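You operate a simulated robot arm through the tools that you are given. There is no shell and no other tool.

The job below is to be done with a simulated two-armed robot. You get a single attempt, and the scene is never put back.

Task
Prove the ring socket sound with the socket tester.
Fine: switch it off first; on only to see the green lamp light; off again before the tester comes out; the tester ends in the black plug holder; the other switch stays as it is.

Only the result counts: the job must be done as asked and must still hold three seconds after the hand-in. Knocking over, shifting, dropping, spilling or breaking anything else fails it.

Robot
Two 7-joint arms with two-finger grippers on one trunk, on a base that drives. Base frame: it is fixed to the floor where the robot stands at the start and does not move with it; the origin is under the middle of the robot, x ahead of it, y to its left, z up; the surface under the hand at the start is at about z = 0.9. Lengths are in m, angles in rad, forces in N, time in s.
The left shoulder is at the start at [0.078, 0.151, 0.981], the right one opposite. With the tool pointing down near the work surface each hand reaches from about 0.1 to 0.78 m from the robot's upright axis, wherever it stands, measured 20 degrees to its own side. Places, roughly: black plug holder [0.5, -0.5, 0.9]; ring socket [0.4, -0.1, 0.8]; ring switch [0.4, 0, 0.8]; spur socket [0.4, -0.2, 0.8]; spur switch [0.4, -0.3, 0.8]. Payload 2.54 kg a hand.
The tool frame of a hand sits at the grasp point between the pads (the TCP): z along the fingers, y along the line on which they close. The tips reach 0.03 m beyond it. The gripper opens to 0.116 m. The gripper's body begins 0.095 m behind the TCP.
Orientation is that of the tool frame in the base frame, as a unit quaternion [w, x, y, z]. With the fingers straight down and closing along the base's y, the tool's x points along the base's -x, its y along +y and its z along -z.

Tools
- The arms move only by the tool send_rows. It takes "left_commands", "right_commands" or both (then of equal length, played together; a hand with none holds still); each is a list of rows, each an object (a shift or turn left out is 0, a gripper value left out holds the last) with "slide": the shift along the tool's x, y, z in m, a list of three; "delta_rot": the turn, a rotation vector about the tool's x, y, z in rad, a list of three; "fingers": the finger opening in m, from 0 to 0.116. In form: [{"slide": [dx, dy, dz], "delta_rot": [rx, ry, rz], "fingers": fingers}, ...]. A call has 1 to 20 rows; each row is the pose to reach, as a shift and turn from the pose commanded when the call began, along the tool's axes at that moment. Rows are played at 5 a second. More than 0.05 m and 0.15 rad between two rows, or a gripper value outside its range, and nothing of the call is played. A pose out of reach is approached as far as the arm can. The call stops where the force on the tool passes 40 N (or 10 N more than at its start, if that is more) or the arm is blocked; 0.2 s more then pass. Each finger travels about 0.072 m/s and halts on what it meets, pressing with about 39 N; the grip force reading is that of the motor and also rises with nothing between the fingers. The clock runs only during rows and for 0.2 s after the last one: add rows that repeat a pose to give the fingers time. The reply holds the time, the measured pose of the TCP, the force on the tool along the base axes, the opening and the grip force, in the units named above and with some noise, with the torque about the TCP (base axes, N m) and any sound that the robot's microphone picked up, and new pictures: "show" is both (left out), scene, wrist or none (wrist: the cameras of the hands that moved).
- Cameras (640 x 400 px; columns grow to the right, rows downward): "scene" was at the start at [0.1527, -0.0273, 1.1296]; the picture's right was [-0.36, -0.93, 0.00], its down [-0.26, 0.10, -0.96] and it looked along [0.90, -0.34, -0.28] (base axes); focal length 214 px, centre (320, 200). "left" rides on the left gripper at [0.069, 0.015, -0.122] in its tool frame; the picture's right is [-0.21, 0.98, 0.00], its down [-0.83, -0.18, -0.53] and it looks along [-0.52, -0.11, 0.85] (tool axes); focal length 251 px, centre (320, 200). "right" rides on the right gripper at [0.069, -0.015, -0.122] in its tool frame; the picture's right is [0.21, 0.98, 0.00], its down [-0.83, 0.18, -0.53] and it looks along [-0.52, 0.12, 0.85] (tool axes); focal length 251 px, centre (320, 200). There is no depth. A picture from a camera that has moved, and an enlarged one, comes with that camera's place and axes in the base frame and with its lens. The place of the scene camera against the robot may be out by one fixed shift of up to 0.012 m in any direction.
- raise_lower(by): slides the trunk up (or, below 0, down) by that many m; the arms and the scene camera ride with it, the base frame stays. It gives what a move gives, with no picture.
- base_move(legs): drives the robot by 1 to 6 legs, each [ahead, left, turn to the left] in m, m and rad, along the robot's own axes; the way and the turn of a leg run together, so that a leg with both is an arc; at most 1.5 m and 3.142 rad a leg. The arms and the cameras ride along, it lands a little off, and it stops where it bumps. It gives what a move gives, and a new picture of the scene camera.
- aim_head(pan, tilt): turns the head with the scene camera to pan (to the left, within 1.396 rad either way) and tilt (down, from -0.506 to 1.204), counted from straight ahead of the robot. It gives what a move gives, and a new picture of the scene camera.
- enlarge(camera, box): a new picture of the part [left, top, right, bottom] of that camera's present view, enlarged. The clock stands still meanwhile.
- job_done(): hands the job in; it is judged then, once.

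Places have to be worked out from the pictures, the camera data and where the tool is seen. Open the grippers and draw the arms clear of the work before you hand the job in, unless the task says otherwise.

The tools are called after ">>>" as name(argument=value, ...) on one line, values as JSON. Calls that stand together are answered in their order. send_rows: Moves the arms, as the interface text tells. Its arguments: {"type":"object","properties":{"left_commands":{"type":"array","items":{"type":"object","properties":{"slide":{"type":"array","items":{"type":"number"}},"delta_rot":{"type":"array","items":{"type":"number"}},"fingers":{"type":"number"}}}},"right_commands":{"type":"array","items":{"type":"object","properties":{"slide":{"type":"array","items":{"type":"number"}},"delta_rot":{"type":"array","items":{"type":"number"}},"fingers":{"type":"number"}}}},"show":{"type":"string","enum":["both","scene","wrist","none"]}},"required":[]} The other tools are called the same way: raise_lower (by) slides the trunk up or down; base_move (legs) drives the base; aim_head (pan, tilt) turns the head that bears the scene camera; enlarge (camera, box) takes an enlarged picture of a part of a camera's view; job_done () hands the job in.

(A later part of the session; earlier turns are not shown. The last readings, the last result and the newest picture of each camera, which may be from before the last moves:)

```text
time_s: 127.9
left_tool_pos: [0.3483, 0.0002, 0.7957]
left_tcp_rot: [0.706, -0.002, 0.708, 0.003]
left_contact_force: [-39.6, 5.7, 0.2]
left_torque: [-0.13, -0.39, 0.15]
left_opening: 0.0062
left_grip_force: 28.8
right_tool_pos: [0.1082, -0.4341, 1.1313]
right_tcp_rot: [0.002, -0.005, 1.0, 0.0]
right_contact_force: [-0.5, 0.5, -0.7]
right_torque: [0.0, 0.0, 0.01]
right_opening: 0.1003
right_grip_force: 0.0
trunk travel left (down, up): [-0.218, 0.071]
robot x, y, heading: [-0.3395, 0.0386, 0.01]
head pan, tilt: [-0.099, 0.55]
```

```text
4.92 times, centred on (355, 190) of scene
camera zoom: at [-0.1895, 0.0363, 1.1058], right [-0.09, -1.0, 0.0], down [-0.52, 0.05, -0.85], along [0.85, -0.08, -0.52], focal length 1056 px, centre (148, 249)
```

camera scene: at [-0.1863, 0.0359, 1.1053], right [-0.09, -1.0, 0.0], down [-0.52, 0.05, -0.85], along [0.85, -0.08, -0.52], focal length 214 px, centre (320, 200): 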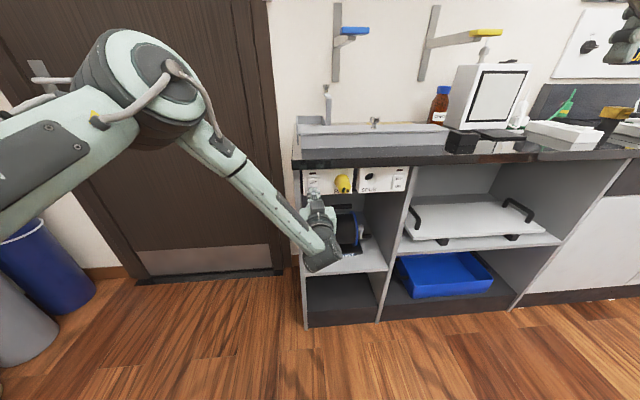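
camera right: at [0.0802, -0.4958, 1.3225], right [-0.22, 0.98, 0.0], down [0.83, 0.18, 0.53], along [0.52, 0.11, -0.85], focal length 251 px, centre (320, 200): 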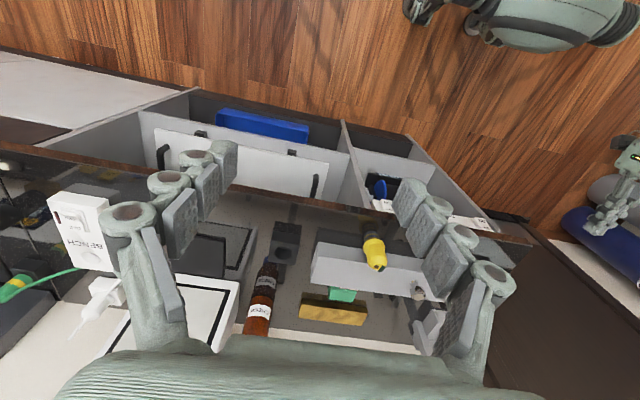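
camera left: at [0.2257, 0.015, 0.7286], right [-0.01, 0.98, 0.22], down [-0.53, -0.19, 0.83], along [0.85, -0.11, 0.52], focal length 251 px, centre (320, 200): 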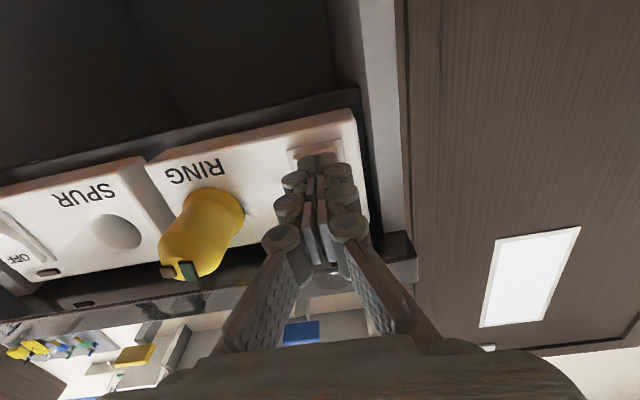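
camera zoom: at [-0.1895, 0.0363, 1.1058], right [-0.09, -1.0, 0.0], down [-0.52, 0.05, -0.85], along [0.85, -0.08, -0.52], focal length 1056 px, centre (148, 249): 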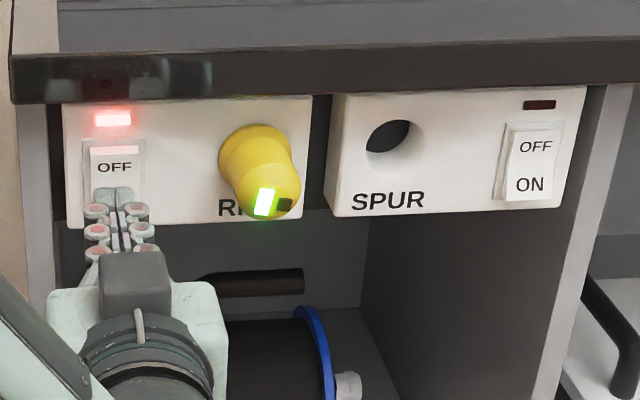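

The ring lamp is red and the tester's green lamp is lit — socket sound. Now back off, rise to the OFF half (z≈0.823) and switch it off again.

>>> send_rows(left_commands=[{"slide": [0, 0.001, -0.015]}, {"slide": [0, 0.001, -0.035]}, {"slide": [-0.0145, 0.001, -0.035]}, {"slide": [-0.0275, 0.001, -0.035]}, {"slide": [-0.0275, 0.001, -0.035]}])

>>> enlarge(camera="left", box=[160, 60, 400, 220])

>>> enlarge(camera="scene", box=[290, 150, 420, 230])

```text
time_s: 129.1
left_tool_pos: [0.3207, 0.0013, 0.8214]
left_tcp_rot: [0.706, -0.004, 0.708, 0.005]
left_contact_force: [-0.1, -0.2, 1.1]
left_torque: [0.01, 0.0, -0.03]
left_opening: 0.0001
left_grip_force: 29.6
right_tool_pos: [0.1114, -0.4347, 1.1305]
right_tcp_rot: [0.0, -0.005, 1.0, 0.0]
right_contact_force: [0.0, 0.2, 1.5]
right_torque: [0.01, -0.02, -0.03]
right_opening: 0.0999
right_grip_force: 0.0
trunk travel left (down, up): [-0.218, 0.071]
robot x, y, heading: [-0.3404, 0.0373, 0.007]
head pan, tilt: [-0.099, 0.55]
camera scene: at [-0.1863, 0.0359, 1.1052], right [-0.09, -1.0, 0.0], down [-0.52, 0.05, -0.85], along [0.85, -0.08, -0.52], focal length 214 px, centre (320, 200)
camera left: at [0.1972, 0.0153, 0.7548], right [-0.01, 0.98, 0.22], down [-0.53, -0.19, 0.83], along [0.85, -0.11, 0.52], focal length 251 px, centre (320, 200)
```

scene: 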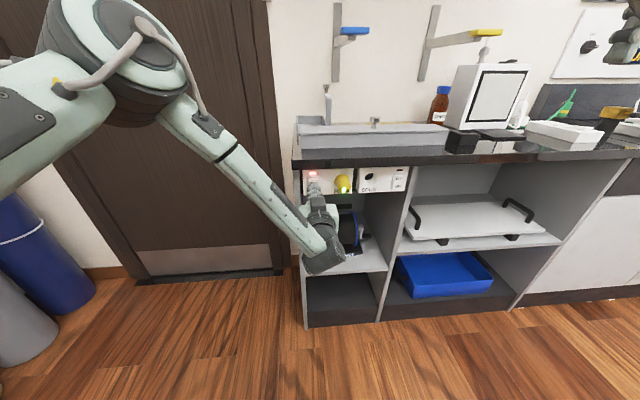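
left: 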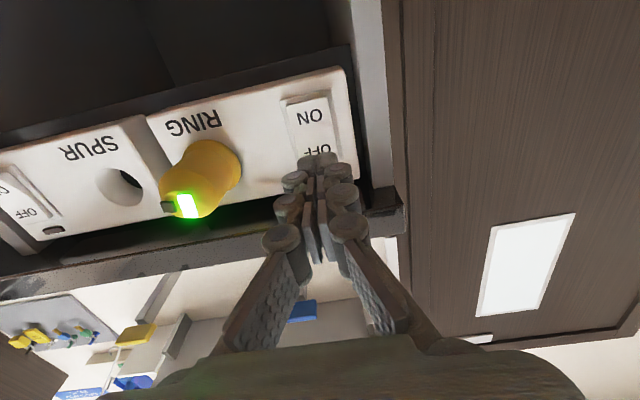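

```text
2.50 times, centred on (280, 140) of left
camera zoom: at [0.1972, 0.0153, 0.7548], right [-0.01, 0.98, 0.22], down [-0.53, -0.19, 0.83], along [0.85, -0.11, 0.52], focal length 629 px, centre (420, 350)
```

zoom: 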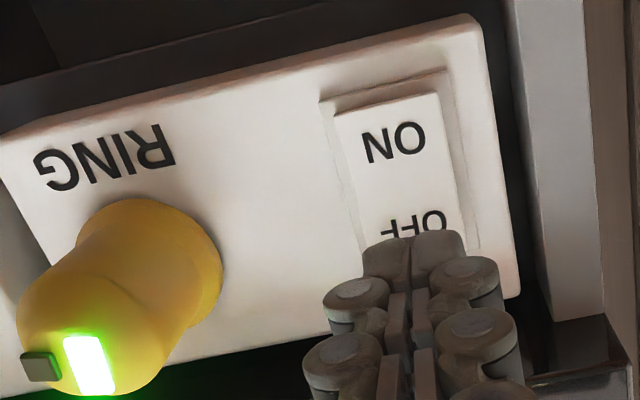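

```text
4.92 times, centred on (355, 190) of scene
camera zoom: at [-0.1863, 0.0359, 1.1052], right [-0.09, -1.0, 0.0], down [-0.52, 0.05, -0.85], along [0.85, -0.08, -0.52], focal length 1056 px, centre (148, 249)
```

zoom: 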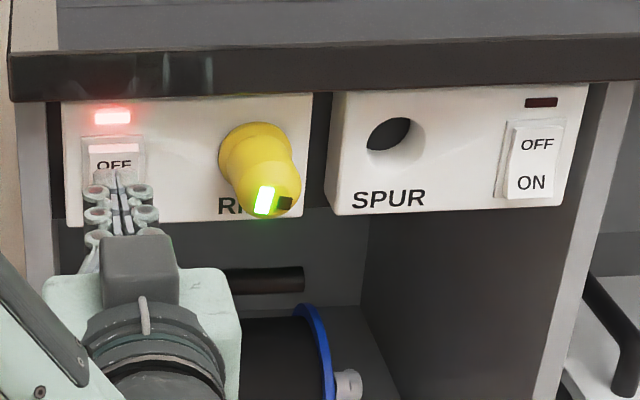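

Green lamp confirmed. Press the OFF half.

>>> send_rows(left_commands=[{"slide": [0, 0, 0.015]}, {"slide": [0, 0, 0.02]}, {"slide": [0, 0, 0.023]}, {"slide": [0, 0, 0.026]}, {"slide": [0, 0, 0.028]}, {"slide": [0, 0, 0.03]}], show="none")

>>> enlarge(camera="scene", box=[290, 150, 420, 230])

```text
time_s: 130.5
left_tool_pos: [0.3484, 0.0035, 0.8245]
left_tcp_rot: [0.707, -0.003, 0.707, 0.003]
left_contact_force: [-1.6, 0.6, -0.1]
left_torque: [0.0, 0.0, 0.0]
left_opening: 0.0002
left_grip_force: 28.9
right_tool_pos: [0.1115, -0.4351, 1.1294]
right_tcp_rot: [0.0, -0.005, 1.0, 0.001]
right_contact_force: [-0.8, -0.3, -0.7]
right_torque: [0.01, 0.01, -0.02]
right_opening: 0.0998
right_grip_force: 0.0
trunk travel left (down, up): [-0.218, 0.071]
robot x, y, heading: [-0.3418, 0.0402, 0.011]
head pan, tilt: [-0.099, 0.55]
```

```text
4.92 times, centred on (355, 190) of scene
camera zoom: at [-0.1863, 0.0359, 1.1053], right [-0.09, -1.0, 0.0], down [-0.52, 0.05, -0.85], along [0.85, -0.08, -0.52], focal length 1056 px, centre (148, 249)
```

zoom: 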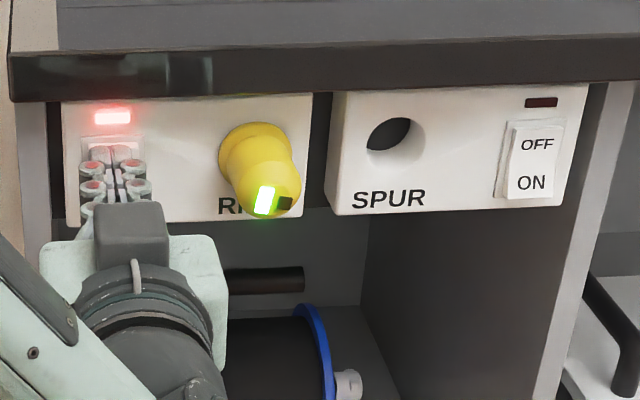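

Just touching; push 2–3 mm more.

>>> send_rows(left_commands=[{"slide": [0, 0, 0.0015]}, {"slide": [0, 0, 0.003]}, {"slide": [0, 0, 0.0045]}], show="none")

>>> enlarge(camera="scene", box=[290, 150, 420, 230])

```text
time_s: 131.3
left_tool_pos: [0.3484, 0.0025, 0.8242]
left_tcp_rot: [0.706, -0.002, 0.708, 0.004]
left_contact_force: [-31.7, 6.9, 0.8]
left_torque: [0.04, 0.31, 0.18]
left_opening: 0.0058
left_grip_force: 28.6
right_tool_pos: [0.1082, -0.4348, 1.1313]
right_tcp_rot: [0.001, -0.005, 1.0, 0.0]
right_contact_force: [0.2, 0.9, 0.7]
right_torque: [-0.04, -0.02, 0.02]
right_opening: 0.1001
right_grip_force: 0.1
trunk travel left (down, up): [-0.218, 0.071]
robot x, y, heading: [-0.3437, 0.0416, 0.012]
head pan, tilt: [-0.099, 0.55]
```

```text
4.92 times, centred on (355, 190) of scene
camera zoom: at [-0.189, 0.0365, 1.1057], right [-0.09, -1.0, 0.0], down [-0.52, 0.05, -0.85], along [0.85, -0.08, -0.52], focal length 1056 px, centre (148, 249)
```

zoom: 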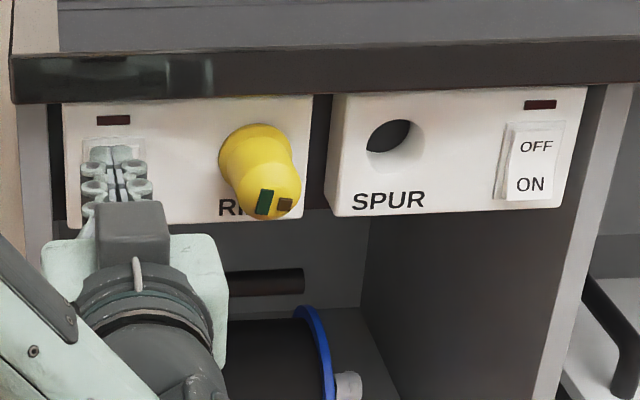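

Both lamps dark – ring is OFF again. Retract, shift the base back right 6 cm, and line up to regrip the tester.

>>> send_rows(left_commands=[{"slide": [0, 0, -0.02]}, {"slide": [0, 0, -0.06]}, {"slide": [0, 0, -0.1]}, {"slide": [0, 0, -0.13], "fingers": 0.04}, {"slide": [0, 0, -0.13], "fingers": 0.08}, {"slide": [0, 0, -0.13], "fingers": 0.08}], show="none")

>>> base_move(legs=[[0, -0.06, 0]])

```text
time_s: 132.7
left_tool_pos: [0.2222, 0.0015, 0.8237]
left_tcp_rot: [0.707, -0.003, 0.708, 0.004]
left_contact_force: [0.0, 0.4, 0.8]
left_torque: [0.0, -0.04, 0.0]
left_opening: 0.0803
left_grip_force: 0.1
right_tool_pos: [0.1105, -0.4354, 1.1296]
right_tcp_rot: [-0.001, -0.004, 1.0, 0.0]
right_contact_force: [0.0, 0.9, -0.3]
right_torque: [-0.1, 0.01, 0.0]
right_opening: 0.0998
right_grip_force: 0.1
trunk travel left (down, up): [-0.218, 0.071]
robot x, y, heading: [-0.3418, 0.0379, 0.01]
head pan, tilt: [-0.099, 0.55]
```

```text
time_s: 134.0
left_tool_pos: [0.2228, -0.0569, 0.8221]
left_tcp_rot: [0.707, -0.003, 0.708, 0.004]
left_contact_force: [-0.1, 0.0, 0.4]
left_torque: [0.01, 0.04, 0.07]
left_opening: 0.08
left_grip_force: 0.1
right_tool_pos: [0.1127, -0.4955, 1.1293]
right_tcp_rot: [0.0, -0.005, 1.0, -0.001]
right_contact_force: [-0.2, 0.2, 0.4]
right_torque: [0.0, -0.01, -0.02]
right_opening: 0.1
right_grip_force: 0.0
trunk travel left (down, up): [-0.218, 0.071]
robot x, y, heading: [-0.3389, -0.0219, 0.013]
head pan, tilt: [-0.099, 0.55]
camera scene: at [-0.1856, -0.0242, 1.1052], right [-0.09, -1.0, 0.0], down [-0.52, 0.05, -0.85], along [0.85, -0.07, -0.52], focal length 214 px, centre (320, 200)
```

scene: 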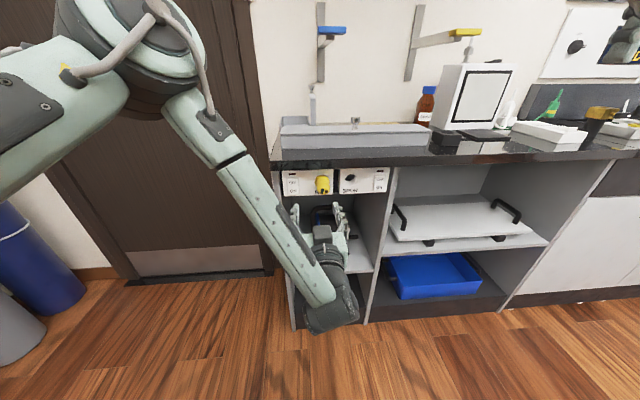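

Align with the tester (y≈-0.086, z≈0.818), coming to x≈0.27, and check in the wrist view.

>>> send_rows(left_commands=[{"slide": [0.002, -0.015, 0.0]}, {"slide": [0.004, -0.029, 0.0]}, {"slide": [0.004, -0.0292, 0.03]}, {"slide": [0.004, -0.0295, 0.05]}, {"slide": [0.004, -0.0295, 0.05]}], show="wrist")

>>> enlarge(camera="left", box=[200, 60, 440, 210])

```text
time_s: 135.2
left_tool_pos: [0.2719, -0.087, 0.8201]
left_tcp_rot: [0.707, -0.004, 0.708, 0.004]
left_contact_force: [-0.7, 0.1, -0.1]
left_torque: [-0.02, 0.03, -0.03]
left_opening: 0.0799
left_grip_force: 0.0
right_tool_pos: [0.1131, -0.4952, 1.1295]
right_tcp_rot: [0.0, -0.004, 1.0, 0.0]
right_contact_force: [0.4, 0.2, 0.2]
right_torque: [0.01, 0.03, -0.02]
right_opening: 0.1
right_grip_force: 0.1
trunk travel left (down, up): [-0.218, 0.071]
robot x, y, heading: [-0.3406, -0.0236, 0.01]
head pan, tilt: [-0.099, 0.55]
camera left: at [0.1509, -0.0727, 0.7512], right [-0.01, 0.98, 0.22], down [-0.53, -0.19, 0.83], along [0.85, -0.11, 0.52], focal length 251 px, centre (320, 200)
```

left: 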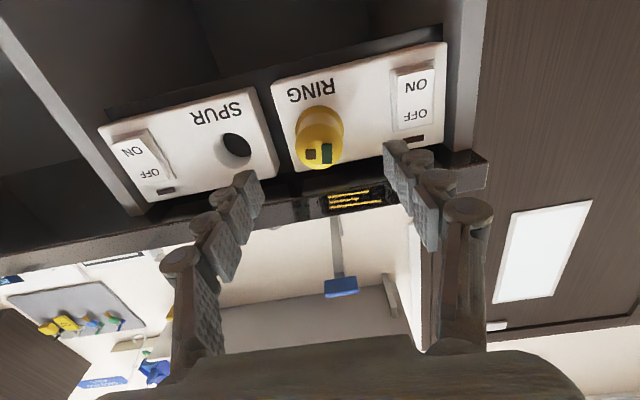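

```text
2.67 times, centred on (320, 135) of left
camera zoom: at [0.1509, -0.0727, 0.7512], right [-0.01, 0.98, 0.22], down [-0.53, -0.19, 0.83], along [0.85, -0.11, 0.52], focal length 670 px, centre (320, 373)
```

zoom: 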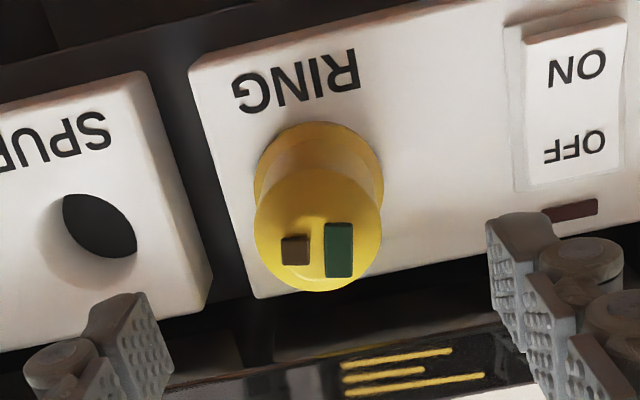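

Well centred. Go forward to x≈0.344 and close.

>>> send_rows(left_commands=[{"slide": [0, 0, 0.03]}, {"slide": [0, 0, 0.055]}, {"slide": [0, 0, 0.072]}, {"slide": [0, 0, 0.072]}, {"slide": [0, 0, 0.072], "fingers": 0.055}, {"slide": [0, 0, 0.072], "fingers": 0.045}, {"slide": [0, 0, 0.072], "fingers": 0.02}, {"slide": [0, 0, 0.072], "fingers": 0.0}, {"slide": [0, 0, 0.072], "fingers": 0.0}, {"slide": [0, 0, 0.072], "fingers": 0.0}], show="wrist")

>>> enlarge(camera="scene", box=[270, 150, 400, 230])

```text
time_s: 137.4
left_tool_pos: [0.3453, -0.0861, 0.8184]
left_tcp_rot: [0.706, -0.003, 0.708, 0.005]
left_contact_force: [-0.1, 0.5, 0.4]
left_torque: [0.04, -0.01, -0.02]
left_opening: 0.0418
left_grip_force: 38.9
right_tool_pos: [0.1118, -0.4946, 1.1297]
right_tcp_rot: [0.0, -0.006, 1.0, 0.0]
right_contact_force: [-0.3, 0.1, 1.1]
right_torque: [0.01, -0.01, 0.01]
right_opening: 0.1001
right_grip_force: 0.1
trunk travel left (down, up): [-0.218, 0.071]
robot x, y, heading: [-0.343, -0.0204, 0.017]
head pan, tilt: [-0.099, 0.55]
camera left: at [0.223, -0.0719, 0.7515], right [-0.01, 0.98, 0.22], down [-0.53, -0.19, 0.83], along [0.85, -0.11, 0.52], focal length 251 px, centre (320, 200)
```

left: 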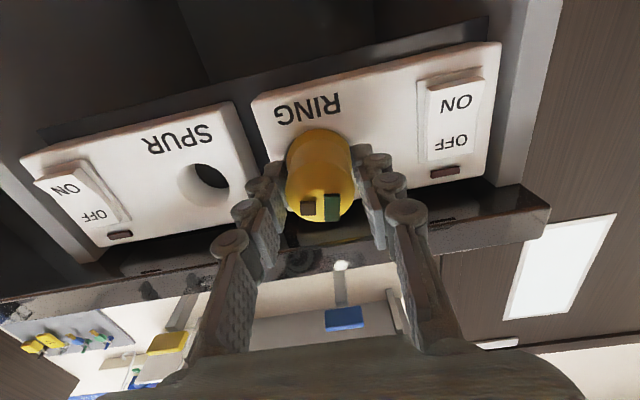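

```text
4.92 times, centred on (335, 190) of scene
camera zoom: at [-0.1856, -0.024, 1.1053], right [-0.09, -1.0, 0.0], down [-0.52, 0.05, -0.85], along [0.85, -0.07, -0.52], focal length 1056 px, centre (246, 249)
```

zoom: 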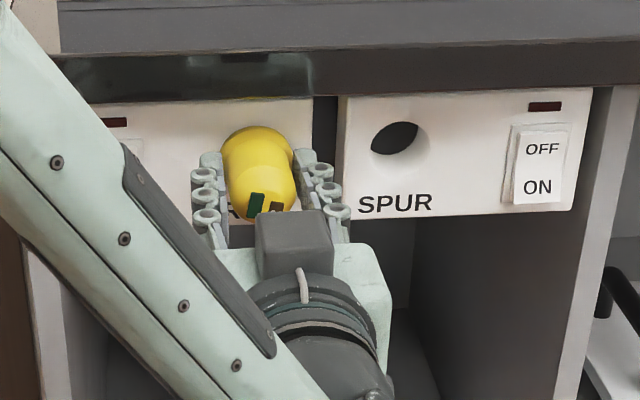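

Opening 0.0418 suggests the tips sit on the flange flare; open, back off 3.5 mm and regrip on the straight body.

>>> send_rows(left_commands=[{"fingers": 0.055}, {"slide": [0, 0, -0.0035], "fingers": 0.055}, {"slide": [0, 0, -0.0035], "fingers": 0.04}, {"slide": [0, 0, -0.0035], "fingers": 0.0}, {"slide": [0, 0, -0.0035], "fingers": 0.0}, {"slide": [0, 0, -0.0035], "fingers": 0.0}], show="none")

```text
time_s: 138.8
left_tool_pos: [0.3414, -0.0866, 0.8184]
left_tcp_rot: [0.707, -0.003, 0.707, 0.004]
left_contact_force: [0.1, -1.6, 0.3]
left_torque: [0.01, -0.07, 0.0]
left_opening: 0.041
left_grip_force: 38.6
right_tool_pos: [0.1126, -0.4951, 1.1297]
right_tcp_rot: [0.0, -0.005, 1.0, 0.0]
right_contact_force: [-0.6, 1.0, 0.3]
right_torque: [-0.01, 0.01, 0.0]
right_opening: 0.0999
right_grip_force: 0.0
trunk travel left (down, up): [-0.218, 0.071]
robot x, y, heading: [-0.3383, -0.0223, 0.018]
head pan, tilt: [-0.099, 0.55]
```

Opening 0.041, similar to the earlier successful grip. Pull straight out slowly.

>>> send_rows(left_commands=[{"slide": [0, 0, -0.003]}, {"slide": [0, 0, -0.007]}, {"slide": [0, 0, -0.012]}, {"slide": [0, 0, -0.018]}, {"slide": [0, 0, -0.025]}, {"slide": [0, 0, -0.035]}, {"slide": [0, 0, -0.05]}, {"slide": [0, 0, -0.065]}, {"slide": [0, 0, -0.08]}, {"slide": [0, 0, -0.08]}])

>>> enlarge(camera="scene", box=[270, 150, 400, 230])

>>> enlarge(camera="left", box=[200, 60, 440, 240])

```text
time_s: 141.0
left_tool_pos: [0.2612, -0.0864, 0.8188]
left_tcp_rot: [0.706, -0.004, 0.708, 0.005]
left_contact_force: [0.2, -0.4, -0.5]
left_torque: [0.02, 0.07, -0.02]
left_opening: 0.0408
left_grip_force: 39.0
right_tool_pos: [0.1127, -0.495, 1.129]
right_tcp_rot: [0.0, -0.006, 1.0, 0.001]
right_contact_force: [0.0, 0.5, -0.9]
right_torque: [0.03, 0.02, -0.02]
right_opening: 0.1001
right_grip_force: 0.1
trunk travel left (down, up): [-0.218, 0.071]
robot x, y, heading: [-0.3379, -0.0201, 0.013]
head pan, tilt: [-0.099, 0.55]
camera scene: at [-0.1855, -0.024, 1.1052], right [-0.09, -1.0, 0.0], down [-0.52, 0.05, -0.85], along [0.85, -0.07, -0.52], focal length 214 px, centre (320, 200)
camera left: at [0.139, -0.0741, 0.7512], right [-0.01, 0.98, 0.22], down [-0.53, -0.19, 0.83], along [0.85, -0.11, 0.52], focal length 251 px, centre (320, 200)
```

scene: 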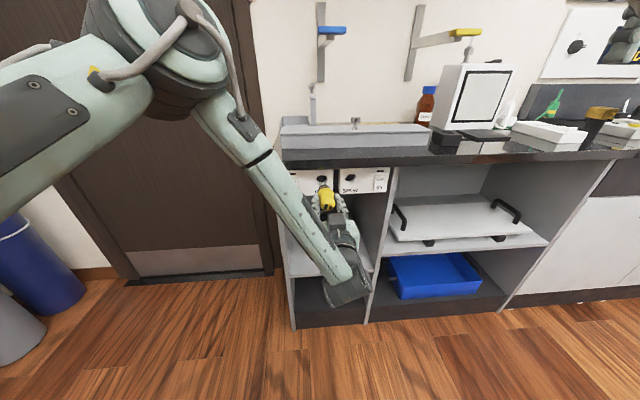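
left: 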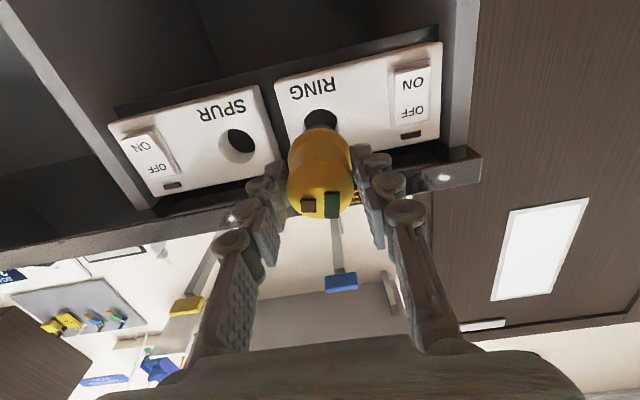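

```text
4.92 times, centred on (335, 190) of scene
camera zoom: at [-0.1855, -0.024, 1.1052], right [-0.09, -1.0, 0.0], down [-0.52, 0.05, -0.85], along [0.85, -0.07, -0.52], focal length 1056 px, centre (246, 249)
```

zoom: 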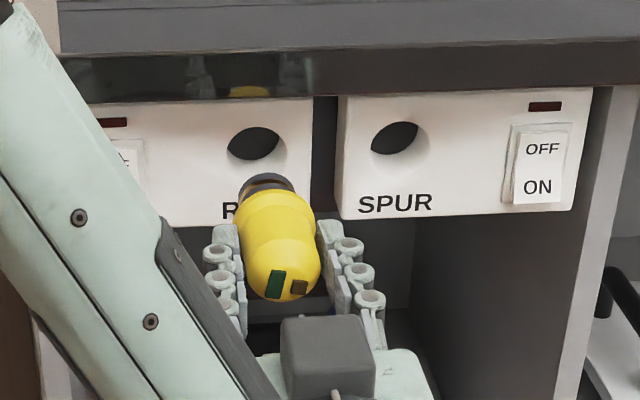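

```text
2.22 times, centred on (320, 150) of left
camera zoom: at [0.139, -0.0741, 0.7512], right [-0.01, 0.98, 0.22], down [-0.53, -0.19, 0.83], along [0.85, -0.11, 0.52], focal length 559 px, centre (320, 311)
```

zoom: 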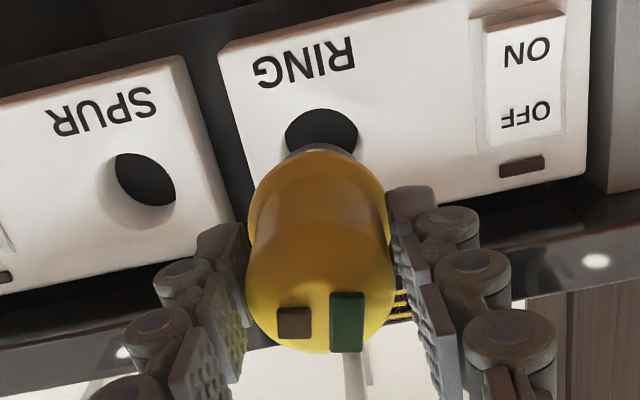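

Tester is out with the socket off. Raise and rotate the left hand back to pointing down (tester upright).

>>> send_rows(left_commands=[{"slide": [-0.03, 0.015, -0.01]}, {"slide": [-0.065, 0.03, -0.02]}, {"slide": [-0.1, 0.045, -0.03]}, {"slide": [-0.112, 0.05, -0.03], "delta_rot": [0, 0.131, 0]}, {"slide": [-0.125, 0.05, -0.03], "delta_rot": [0, 0.262, 0]}, {"slide": [-0.137, 0.05, -0.03], "delta_rot": [0, 0.393, 0]}, {"slide": [-0.15, 0.05, -0.03], "delta_rot": [0, 0.524, 0]}, {"slide": [-0.162, 0.05, -0.03], "delta_rot": [0, 0.654, 0]}, {"slide": [-0.175, 0.05, -0.03], "delta_rot": [0, 0.785, 0]}, {"slide": [-0.187, 0.05, -0.03], "delta_rot": [0, 0.916, 0]}, {"slide": [-0.2, 0.05, -0.03], "delta_rot": [0, 1.047, 0]}, {"slide": [-0.212, 0.05, -0.03], "delta_rot": [0, 1.178, 0]}, {"slide": [-0.225, 0.05, -0.03], "delta_rot": [0, 1.309, 0]}, {"slide": [-0.237, 0.05, -0.03], "delta_rot": [0, 1.44, 0]}, {"slide": [-0.25, 0.05, -0.03], "delta_rot": [0, 1.566, 0]}, {"slide": [-0.25, 0.05, -0.03], "delta_rot": [0, 1.566, 0]}])

```text
time_s: 144.4
left_tool_pos: [0.2305, -0.0387, 1.0687]
left_tcp_rot: [0.0, -0.005, 1.0, 0.0]
left_contact_force: [-0.1, -0.2, -1.1]
left_torque: [0.01, -0.02, 0.0]
left_opening: 0.0403
left_grip_force: 39.0
right_tool_pos: [0.1134, -0.4942, 1.1288]
right_tcp_rot: [0.0, -0.005, 1.0, 0.0]
right_contact_force: [0.1, -0.2, -0.3]
right_torque: [-0.05, -0.01, 0.0]
right_opening: 0.1001
right_grip_force: 0.0
trunk travel left (down, up): [-0.218, 0.071]
robot x, y, heading: [-0.3433, -0.0228, 0.007]
head pan, tilt: [-0.099, 0.55]
camera scene: at [-0.1856, -0.0239, 1.1053], right [-0.09, -1.0, 0.0], down [-0.52, 0.05, -0.85], along [0.85, -0.07, -0.52], focal length 214 px, centre (320, 200)
camera left: at [0.1611, -0.0237, 1.1925], right [0.21, 0.98, 0.0], down [0.83, -0.17, 0.53], along [0.52, -0.11, -0.84], focal length 251 px, centre (320, 200)
```

scene: 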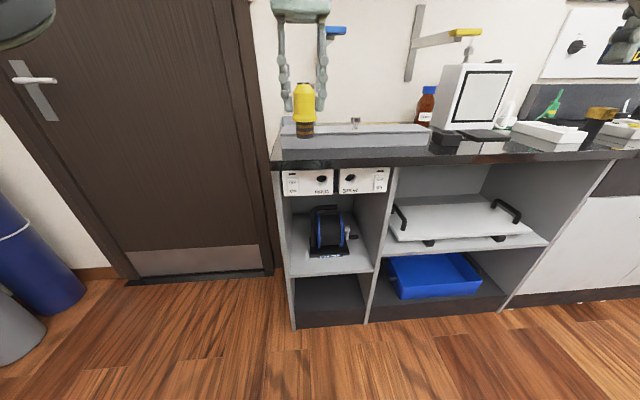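
left: 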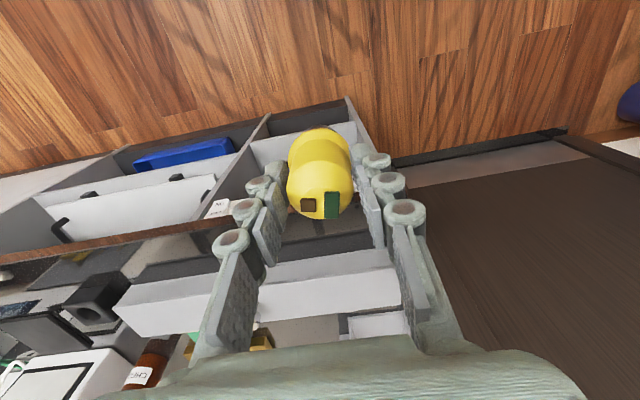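

Upright and secure at (0.2305,-0.039,1.069). For the holder I need a tilted grip because of the wall hook above it, so: drive right 0.27 and ahead 0.17, set the tester on the bench, then regrip it with the right hand tilted (as proven before).

>>> base_move(legs=[[0, -0.27, 0], [0.17, 0, 0]])

```text
time_s: 148.6
left_tool_pos: [0.4082, -0.3033, 1.069]
left_tcp_rot: [0.002, -0.003, 1.0, 0.0]
left_contact_force: [-0.3, 0.0, -0.9]
left_torque: [0.0, 0.04, 0.0]
left_opening: 0.0403
left_grip_force: 38.5
right_tool_pos: [0.287, -0.7582, 1.1288]
right_tcp_rot: [0.0, -0.004, 1.0, 0.0]
right_contact_force: [1.5, 0.4, -0.4]
right_torque: [0.0, 0.01, 0.0]
right_opening: 0.1002
right_grip_force: 0.1
trunk travel left (down, up): [-0.218, 0.071]
robot x, y, heading: [-0.165, -0.2846, 0.012]
head pan, tilt: [-0.099, 0.55]
camera scene: at [-0.0081, -0.2874, 1.1051], right [-0.09, -1.0, 0.0], down [-0.52, 0.05, -0.85], along [0.85, -0.08, -0.52], focal length 214 px, centre (320, 200)
```

scene: 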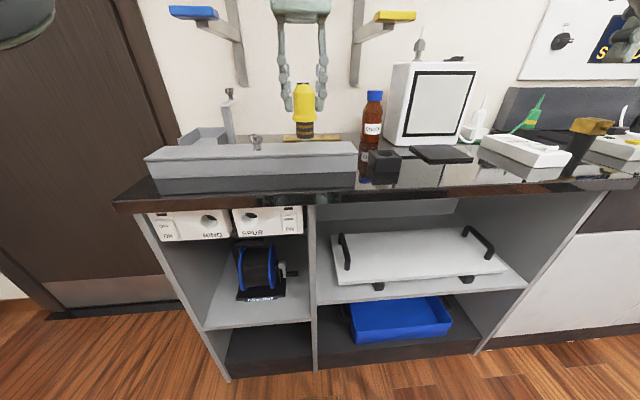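

Lower to just above the bench, then set it down softly.

>>> send_rows(left_commands=[{"slide": [0, 0, 0.03]}, {"slide": [0, 0, 0.055]}, {"slide": [0, 0, 0.075]}, {"slide": [0, 0, 0.085]}, {"slide": [0, 0, 0.087]}, {"slide": [0, 0, 0.089]}, {"slide": [0, 0, 0.0905]}, {"slide": [0, 0, 0.092]}])

>>> enlarge(camera="scene", box=[240, 80, 400, 190])

```text
time_s: 150.4
left_tool_pos: [0.4079, -0.3025, 0.9783]
left_tcp_rot: [0.002, -0.003, 1.0, 0.002]
left_contact_force: [0.9, -0.8, -0.6]
left_torque: [-0.03, 0.0, 0.02]
left_opening: 0.0403
left_grip_force: 38.8
right_tool_pos: [0.2872, -0.759, 1.1292]
right_tcp_rot: [0.0, -0.003, 1.0, 0.0]
right_contact_force: [-0.1, 1.1, 0.9]
right_torque: [-0.01, 0.01, 0.02]
right_opening: 0.1001
right_grip_force: 0.0
trunk travel left (down, up): [-0.218, 0.071]
robot x, y, heading: [-0.164, -0.2842, 0.008]
head pan, tilt: [-0.099, 0.55]
camera scene: at [-0.0086, -0.2873, 1.1052], right [-0.09, -1.0, 0.0], down [-0.52, 0.05, -0.85], along [0.85, -0.08, -0.52], focal length 214 px, centre (320, 200)
camera left: at [0.3381, -0.2883, 1.1003], right [0.21, 0.98, 0.0], down [0.83, -0.18, 0.54], along [0.53, -0.11, -0.84], focal length 251 px, centre (320, 200)
```

scene: 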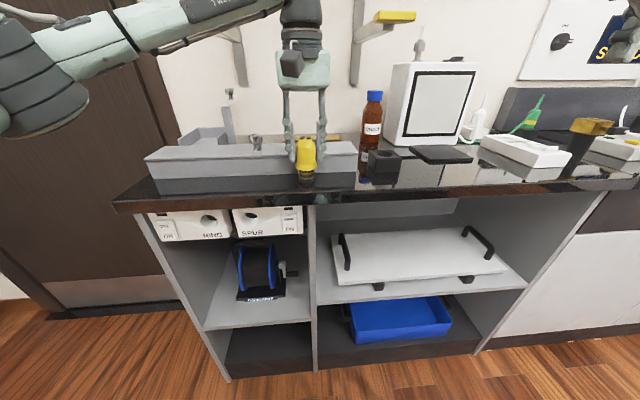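
left: 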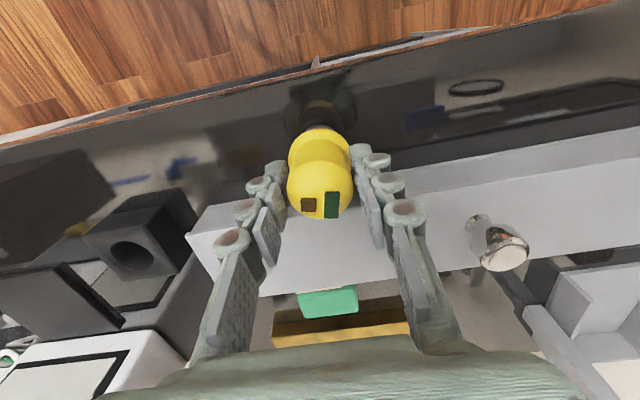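

```text
3.64 times, centred on (320, 135) of scene
camera zoom: at [-0.0086, -0.2873, 1.1052], right [-0.09, -1.0, 0.0], down [-0.52, 0.05, -0.85], along [0.85, -0.08, -0.52], focal length 780 px, centre (320, 436)
```

zoom: 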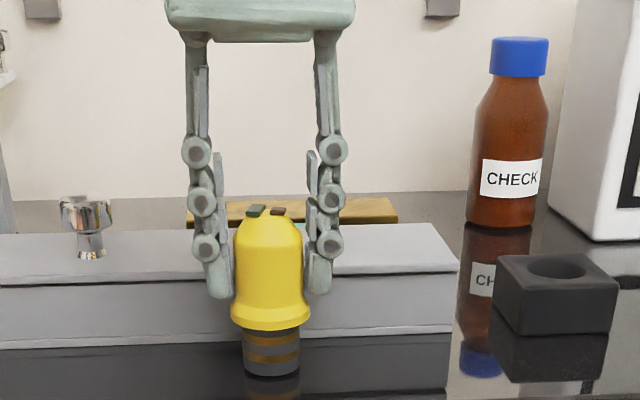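

A few mm left; lower in 1 mm steps to contact.

>>> send_rows(left_commands=[{"slide": [0, 0, 0.001]}, {"slide": [0, 0, 0.002]}, {"slide": [0, 0, 0.003]}, {"slide": [0, 0, 0.004]}], show="none")

```text
time_s: 151.4
left_tool_pos: [0.4067, -0.3023, 0.9762]
left_tcp_rot: [0.004, -0.004, 1.0, 0.0]
left_contact_force: [1.0, 0.0, 10.8]
left_torque: [0.02, 0.05, 0.01]
left_opening: 0.0402
left_grip_force: 38.8
right_tool_pos: [0.2874, -0.7591, 1.1294]
right_tcp_rot: [0.001, -0.003, 1.0, 0.0]
right_contact_force: [0.2, 0.5, -0.3]
right_torque: [-0.01, 0.02, 0.03]
right_opening: 0.1001
right_grip_force: 0.0
trunk travel left (down, up): [-0.218, 0.071]
robot x, y, heading: [-0.1635, -0.2854, 0.015]
head pan, tilt: [-0.099, 0.55]
```

Contact felt. Ease, release, and rise straight up; then I'll test whether the left arm can take a 0.35 rad tilted pose here.

>>> send_rows(left_commands=[{"slide": [0, 0, -0.001]}, {"slide": [0, 0, -0.001], "fingers": 0.05}, {"slide": [0, 0, -0.001], "fingers": 0.075}, {"slide": [0, 0, -0.001], "fingers": 0.1}, {"slide": [0, 0, -0.001], "fingers": 0.1}, {"slide": [0, 0, -0.03]}, {"slide": [0, 0, -0.065]}, {"slide": [0, 0, -0.1]}, {"slide": [0.03, 0, -0.11], "delta_rot": [0, -0.12, 0]}, {"slide": [0.045, 0, -0.11], "delta_rot": [0, -0.24, 0]}, {"slide": [0.052, 0, -0.11], "delta_rot": [0, -0.35, 0]}, {"slide": [0.052, 0, -0.11], "delta_rot": [0, -0.35, 0]}])

>>> enlarge(camera="left", box=[220, 40, 420, 190])

```text
time_s: 154.0
left_tool_pos: [0.3548, -0.303, 1.0829]
left_tcp_rot: [0.176, -0.003, 0.984, 0.001]
left_contact_force: [0.4, 0.2, -0.1]
left_torque: [-0.01, -0.06, -0.03]
left_opening: 0.1002
left_grip_force: 0.0
right_tool_pos: [0.2882, -0.7592, 1.1302]
right_tcp_rot: [-0.001, -0.003, 1.0, 0.001]
right_contact_force: [0.4, -0.8, -0.3]
right_torque: [0.0, -0.02, 0.0]
right_opening: 0.1003
right_grip_force: 0.1
trunk travel left (down, up): [-0.218, 0.071]
robot x, y, heading: [-0.1643, -0.2869, 0.01]
head pan, tilt: [-0.099, 0.55]
camera scene: at [-0.0086, -0.2874, 1.1052], right [-0.09, -1.0, 0.0], down [-0.52, 0.05, -0.85], along [0.85, -0.08, -0.52], focal length 214 px, centre (320, 200)
camera left: at [0.2478, -0.2882, 1.1747], right [0.19, 0.98, 0.07], down [0.59, -0.18, 0.79], along [0.78, -0.11, -0.61], focal length 251 px, centre (320, 200)
```

scene: 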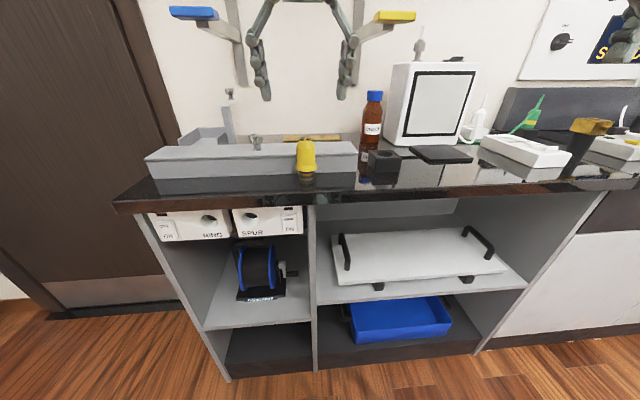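
left: 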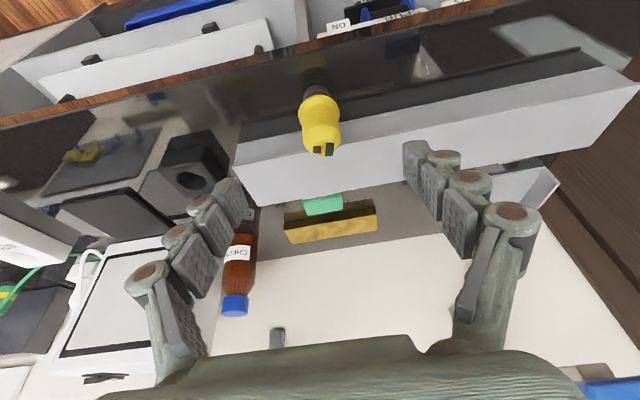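

```text
2.67 times, centred on (320, 115) of left
camera zoom: at [0.2478, -0.2882, 1.1747], right [0.19, 0.98, 0.07], down [0.59, -0.18, 0.79], along [0.78, -0.11, -0.61], focal length 670 px, centre (320, 427)
```

zoom: 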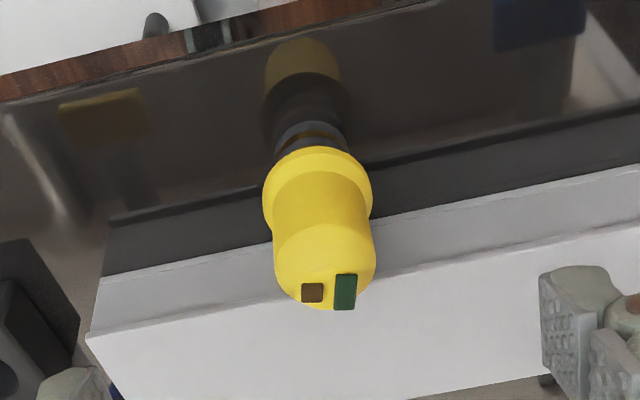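

The left arm handles the 0.35 rad tilt fine, so it can finish the job itself. Tester at ≈(0.4065,-0.303). Descend along the tilted axis to TCP ≈(0.403,-0.303,0.978) and grip.

>>> send_rows(left_commands=[{"slide": [-0.0086, 0, 0.03]}, {"slide": [-0.0086, 0, 0.06]}, {"slide": [-0.0086, 0, 0.085]}, {"slide": [-0.0086, 0, 0.105]}, {"slide": [-0.0086, 0, 0.115]}, {"slide": [-0.0086, 0, 0.115]}])

>>> enlarge(camera="scene", box=[240, 80, 400, 190])

>>> enlarge(camera="left", box=[200, 80, 440, 260])

```text
time_s: 155.4
left_tool_pos: [0.4043, -0.3012, 0.9787]
left_tcp_rot: [0.176, -0.003, 0.984, 0.001]
left_contact_force: [0.0, -1.5, 1.1]
left_torque: [-0.01, -0.02, -0.01]
left_opening: 0.1002
left_grip_force: 0.0
right_tool_pos: [0.2888, -0.7595, 1.129]
right_tcp_rot: [0.0, -0.003, 1.0, 0.001]
right_contact_force: [0.1, -0.6, 0.1]
right_torque: [0.03, -0.04, -0.01]
right_opening: 0.1001
right_grip_force: 0.1
trunk travel left (down, up): [-0.218, 0.071]
robot x, y, heading: [-0.162, -0.2853, 0.011]
head pan, tilt: [-0.099, 0.55]
camera scene: at [-0.0087, -0.2873, 1.1053], right [-0.09, -1.0, 0.0], down [-0.52, 0.05, -0.85], along [0.85, -0.08, -0.52], focal length 214 px, centre (320, 200)
camera left: at [0.297, -0.2874, 1.07], right [0.19, 0.98, 0.07], down [0.59, -0.18, 0.79], along [0.78, -0.11, -0.61], focal length 251 px, centre (320, 200)
```

scene: 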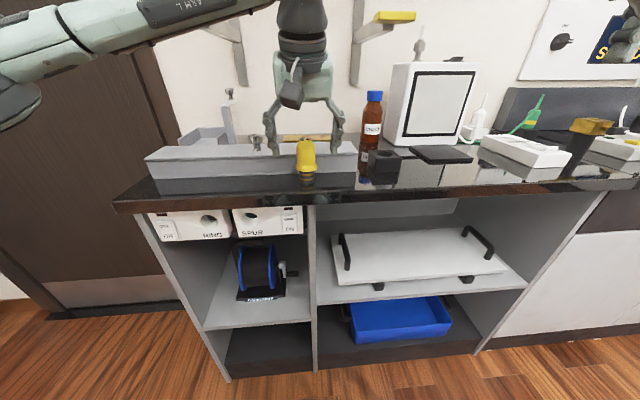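
left: 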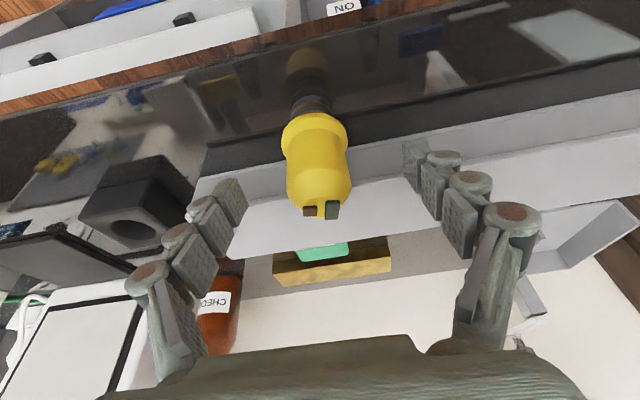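

```text
3.64 times, centred on (320, 135) of scene
camera zoom: at [-0.0087, -0.2873, 1.1053], right [-0.09, -1.0, 0.0], down [-0.52, 0.05, -0.85], along [0.85, -0.08, -0.52], focal length 780 px, centre (320, 436)
```

zoom: 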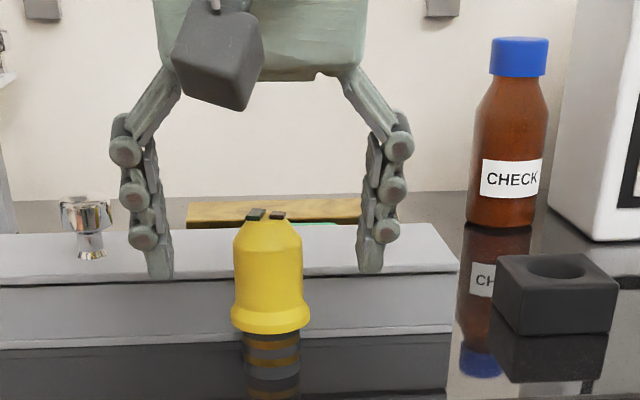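

```text
2.22 times, centred on (320, 170) of left
camera zoom: at [0.297, -0.2874, 1.07], right [0.19, 0.98, 0.07], down [0.59, -0.18, 0.79], along [0.78, -0.11, -0.61], focal length 559 px, centre (320, 267)
```

zoom: 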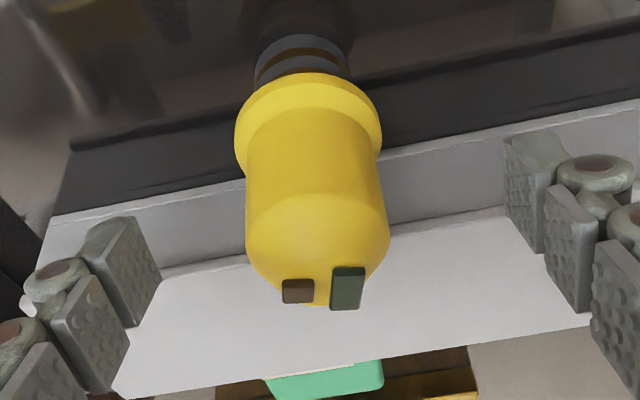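

Centred. Close the grip and test-lift.

>>> send_rows(left_commands=[{"slide": [0.0015, -0.0012, 0], "fingers": 0.07}, {"slide": [0.0015, -0.0012, 0], "fingers": 0.05}, {"slide": [0.0015, -0.0012, 0], "fingers": 0.03}, {"slide": [0.0015, -0.0012, 0], "fingers": 0.0}, {"slide": [0.0015, -0.0012, 0], "fingers": 0.0}, {"slide": [0.0015, -0.0012, 0], "fingers": 0.0}, {"slide": [0.0005, -0.0012, -0.003]}, {"slide": [-0.0005, -0.0012, -0.006]}, {"slide": [-0.0025, -0.0012, -0.011]}, {"slide": [-0.004, -0.0012, -0.015]}, {"slide": [-0.004, -0.0012, -0.015]}])

>>> enlarge(camera="scene", box=[240, 80, 400, 190])

```text
time_s: 157.8
left_tool_pos: [0.4014, -0.3043, 0.9953]
left_tcp_rot: [0.176, -0.004, 0.984, 0.0]
left_contact_force: [-0.8, -0.3, 0.0]
left_torque: [-0.01, 0.0, 0.0]
left_opening: 0.0394
left_grip_force: 38.9
right_tool_pos: [0.2879, -0.7591, 1.1285]
right_tcp_rot: [0.0, -0.003, 1.0, -0.001]
right_contact_force: [-0.2, 1.2, -0.6]
right_torque: [0.0, -0.01, -0.01]
right_opening: 0.1002
right_grip_force: 0.2
trunk travel left (down, up): [-0.218, 0.071]
robot x, y, heading: [-0.1699, -0.2852, 0.011]
head pan, tilt: [-0.099, 0.55]
camera scene: at [-0.0086, -0.2873, 1.1052], right [-0.09, -1.0, 0.0], down [-0.52, 0.05, -0.85], along [0.85, -0.08, -0.52], focal length 214 px, centre (320, 200)
camera left: at [0.2946, -0.2893, 1.0859], right [0.19, 0.98, 0.08], down [0.59, -0.18, 0.79], along [0.78, -0.11, -0.61], focal length 251 px, centre (320, 200)
```

scene: 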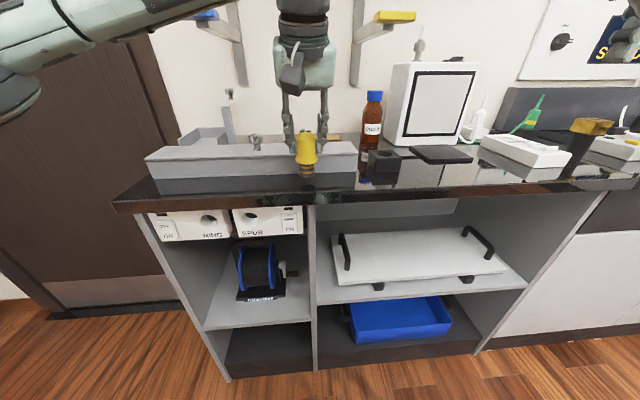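
left: 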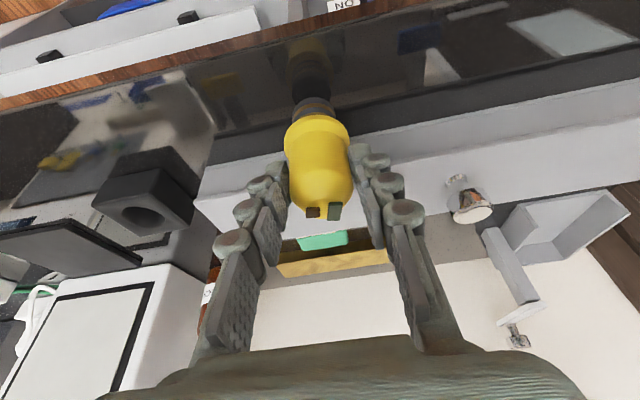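

```text
3.64 times, centred on (320, 135) of scene
camera zoom: at [-0.0086, -0.2873, 1.1052], right [-0.09, -1.0, 0.0], down [-0.52, 0.05, -0.85], along [0.85, -0.08, -0.52], focal length 780 px, centre (320, 436)
```

zoom: 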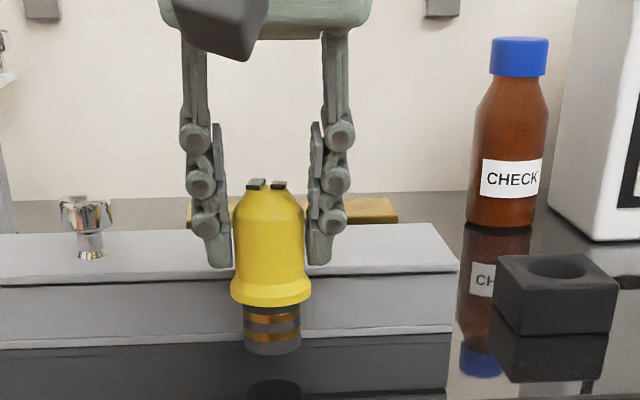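

Held (0.0394). Lift to ~1.06 and drive right 0.18 and ahead 0.05 toward the holder (hook clearance with this tilt ≈3 cm).

>>> send_rows(left_commands=[{"slide": [-0.007, 0, -0.019]}, {"slide": [-0.014, 0, -0.038]}, {"slide": [-0.0225, 0, -0.061]}, {"slide": [-0.0225, 0, -0.061]}], show="none")

>>> base_move(legs=[[0, -0.18, 0], [0.03, 0, 0]])

>>> enlarge(camera="left", box=[160, 60, 480, 260])

```text
time_s: 158.8
left_tool_pos: [0.4005, -0.3039, 1.0593]
left_tcp_rot: [0.176, -0.003, 0.984, 0.001]
left_contact_force: [0.6, 0.1, -1.2]
left_torque: [0.02, 0.0, 0.02]
left_opening: 0.0397
left_grip_force: 39.2
right_tool_pos: [0.2882, -0.7585, 1.1292]
right_tcp_rot: [-0.001, -0.003, 1.0, 0.0]
right_contact_force: [-0.1, 0.4, 0.7]
right_torque: [-0.01, 0.0, -0.02]
right_opening: 0.1
right_grip_force: 0.2
trunk travel left (down, up): [-0.218, 0.071]
robot x, y, heading: [-0.1625, -0.2858, 0.009]
head pan, tilt: [-0.099, 0.55]
```

```text
time_s: 161.6
left_tool_pos: [0.4336, -0.4806, 1.0585]
left_tcp_rot: [0.175, -0.004, 0.985, 0.001]
left_contact_force: [-0.4, 0.0, -0.9]
left_torque: [-0.04, 0.04, 0.0]
left_opening: 0.0397
left_grip_force: 38.8
right_tool_pos: [0.3206, -0.9358, 1.1289]
right_tcp_rot: [-0.001, -0.005, 1.0, 0.0]
right_contact_force: [0.3, -0.8, -0.8]
right_torque: [0.0, 0.04, 0.04]
right_opening: 0.1001
right_grip_force: 0.0
trunk travel left (down, up): [-0.218, 0.071]
robot x, y, heading: [-0.131, -0.4616, 0.013]
head pan, tilt: [-0.099, 0.55]
camera scene: at [0.0237, -0.4643, 1.1051], right [-0.09, -1.0, 0.0], down [-0.52, 0.05, -0.85], along [0.85, -0.08, -0.52], focal length 214 px, centre (320, 200)
```

scene: 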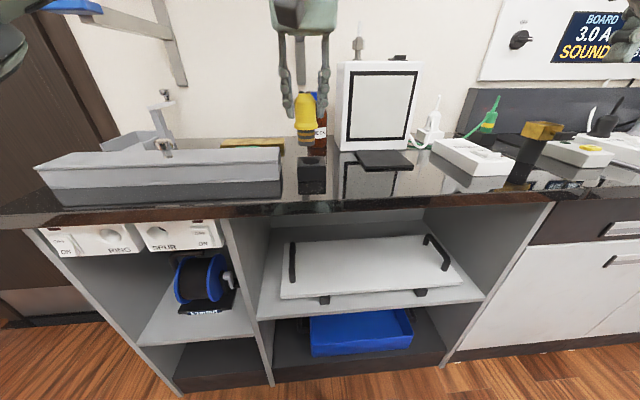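

```text
2.00 times, centred on (320, 160) of left
camera zoom: at [0.3269, -0.467, 1.1505], right [0.19, 0.98, 0.08], down [0.59, -0.18, 0.79], along [0.78, -0.11, -0.61], focal length 503 px, centre (320, 280)
```

zoom: 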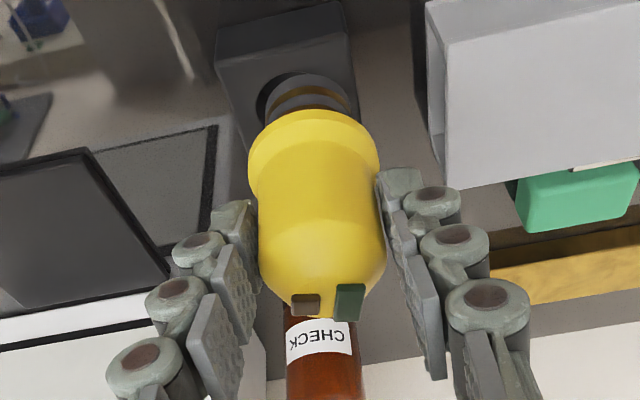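

Let me view the holder closely from the head camera, which now looks at it straight on.

>>> enlarge(camera="scene", box=[260, 80, 370, 200])

>>> enlarge(camera="left", box=[230, 50, 390, 150])

```text
3.33 times, centred on (315, 140) of scene
camera zoom: at [0.0237, -0.4643, 1.1051], right [-0.09, -1.0, 0.0], down [-0.52, 0.05, -0.85], along [0.85, -0.08, -0.52], focal length 715 px, centre (337, 400)
```

zoom: 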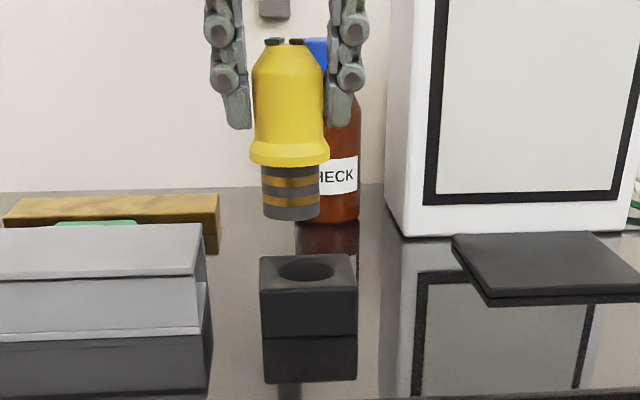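

```text
4.00 times, centred on (310, 100) of left
camera zoom: at [0.3269, -0.467, 1.1505], right [0.19, 0.98, 0.08], down [0.59, -0.18, 0.79], along [0.78, -0.11, -0.61], focal length 1006 px, centre (360, 600)
```

zoom: 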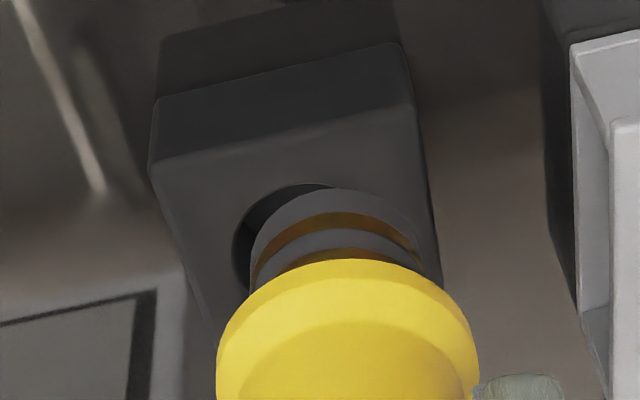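

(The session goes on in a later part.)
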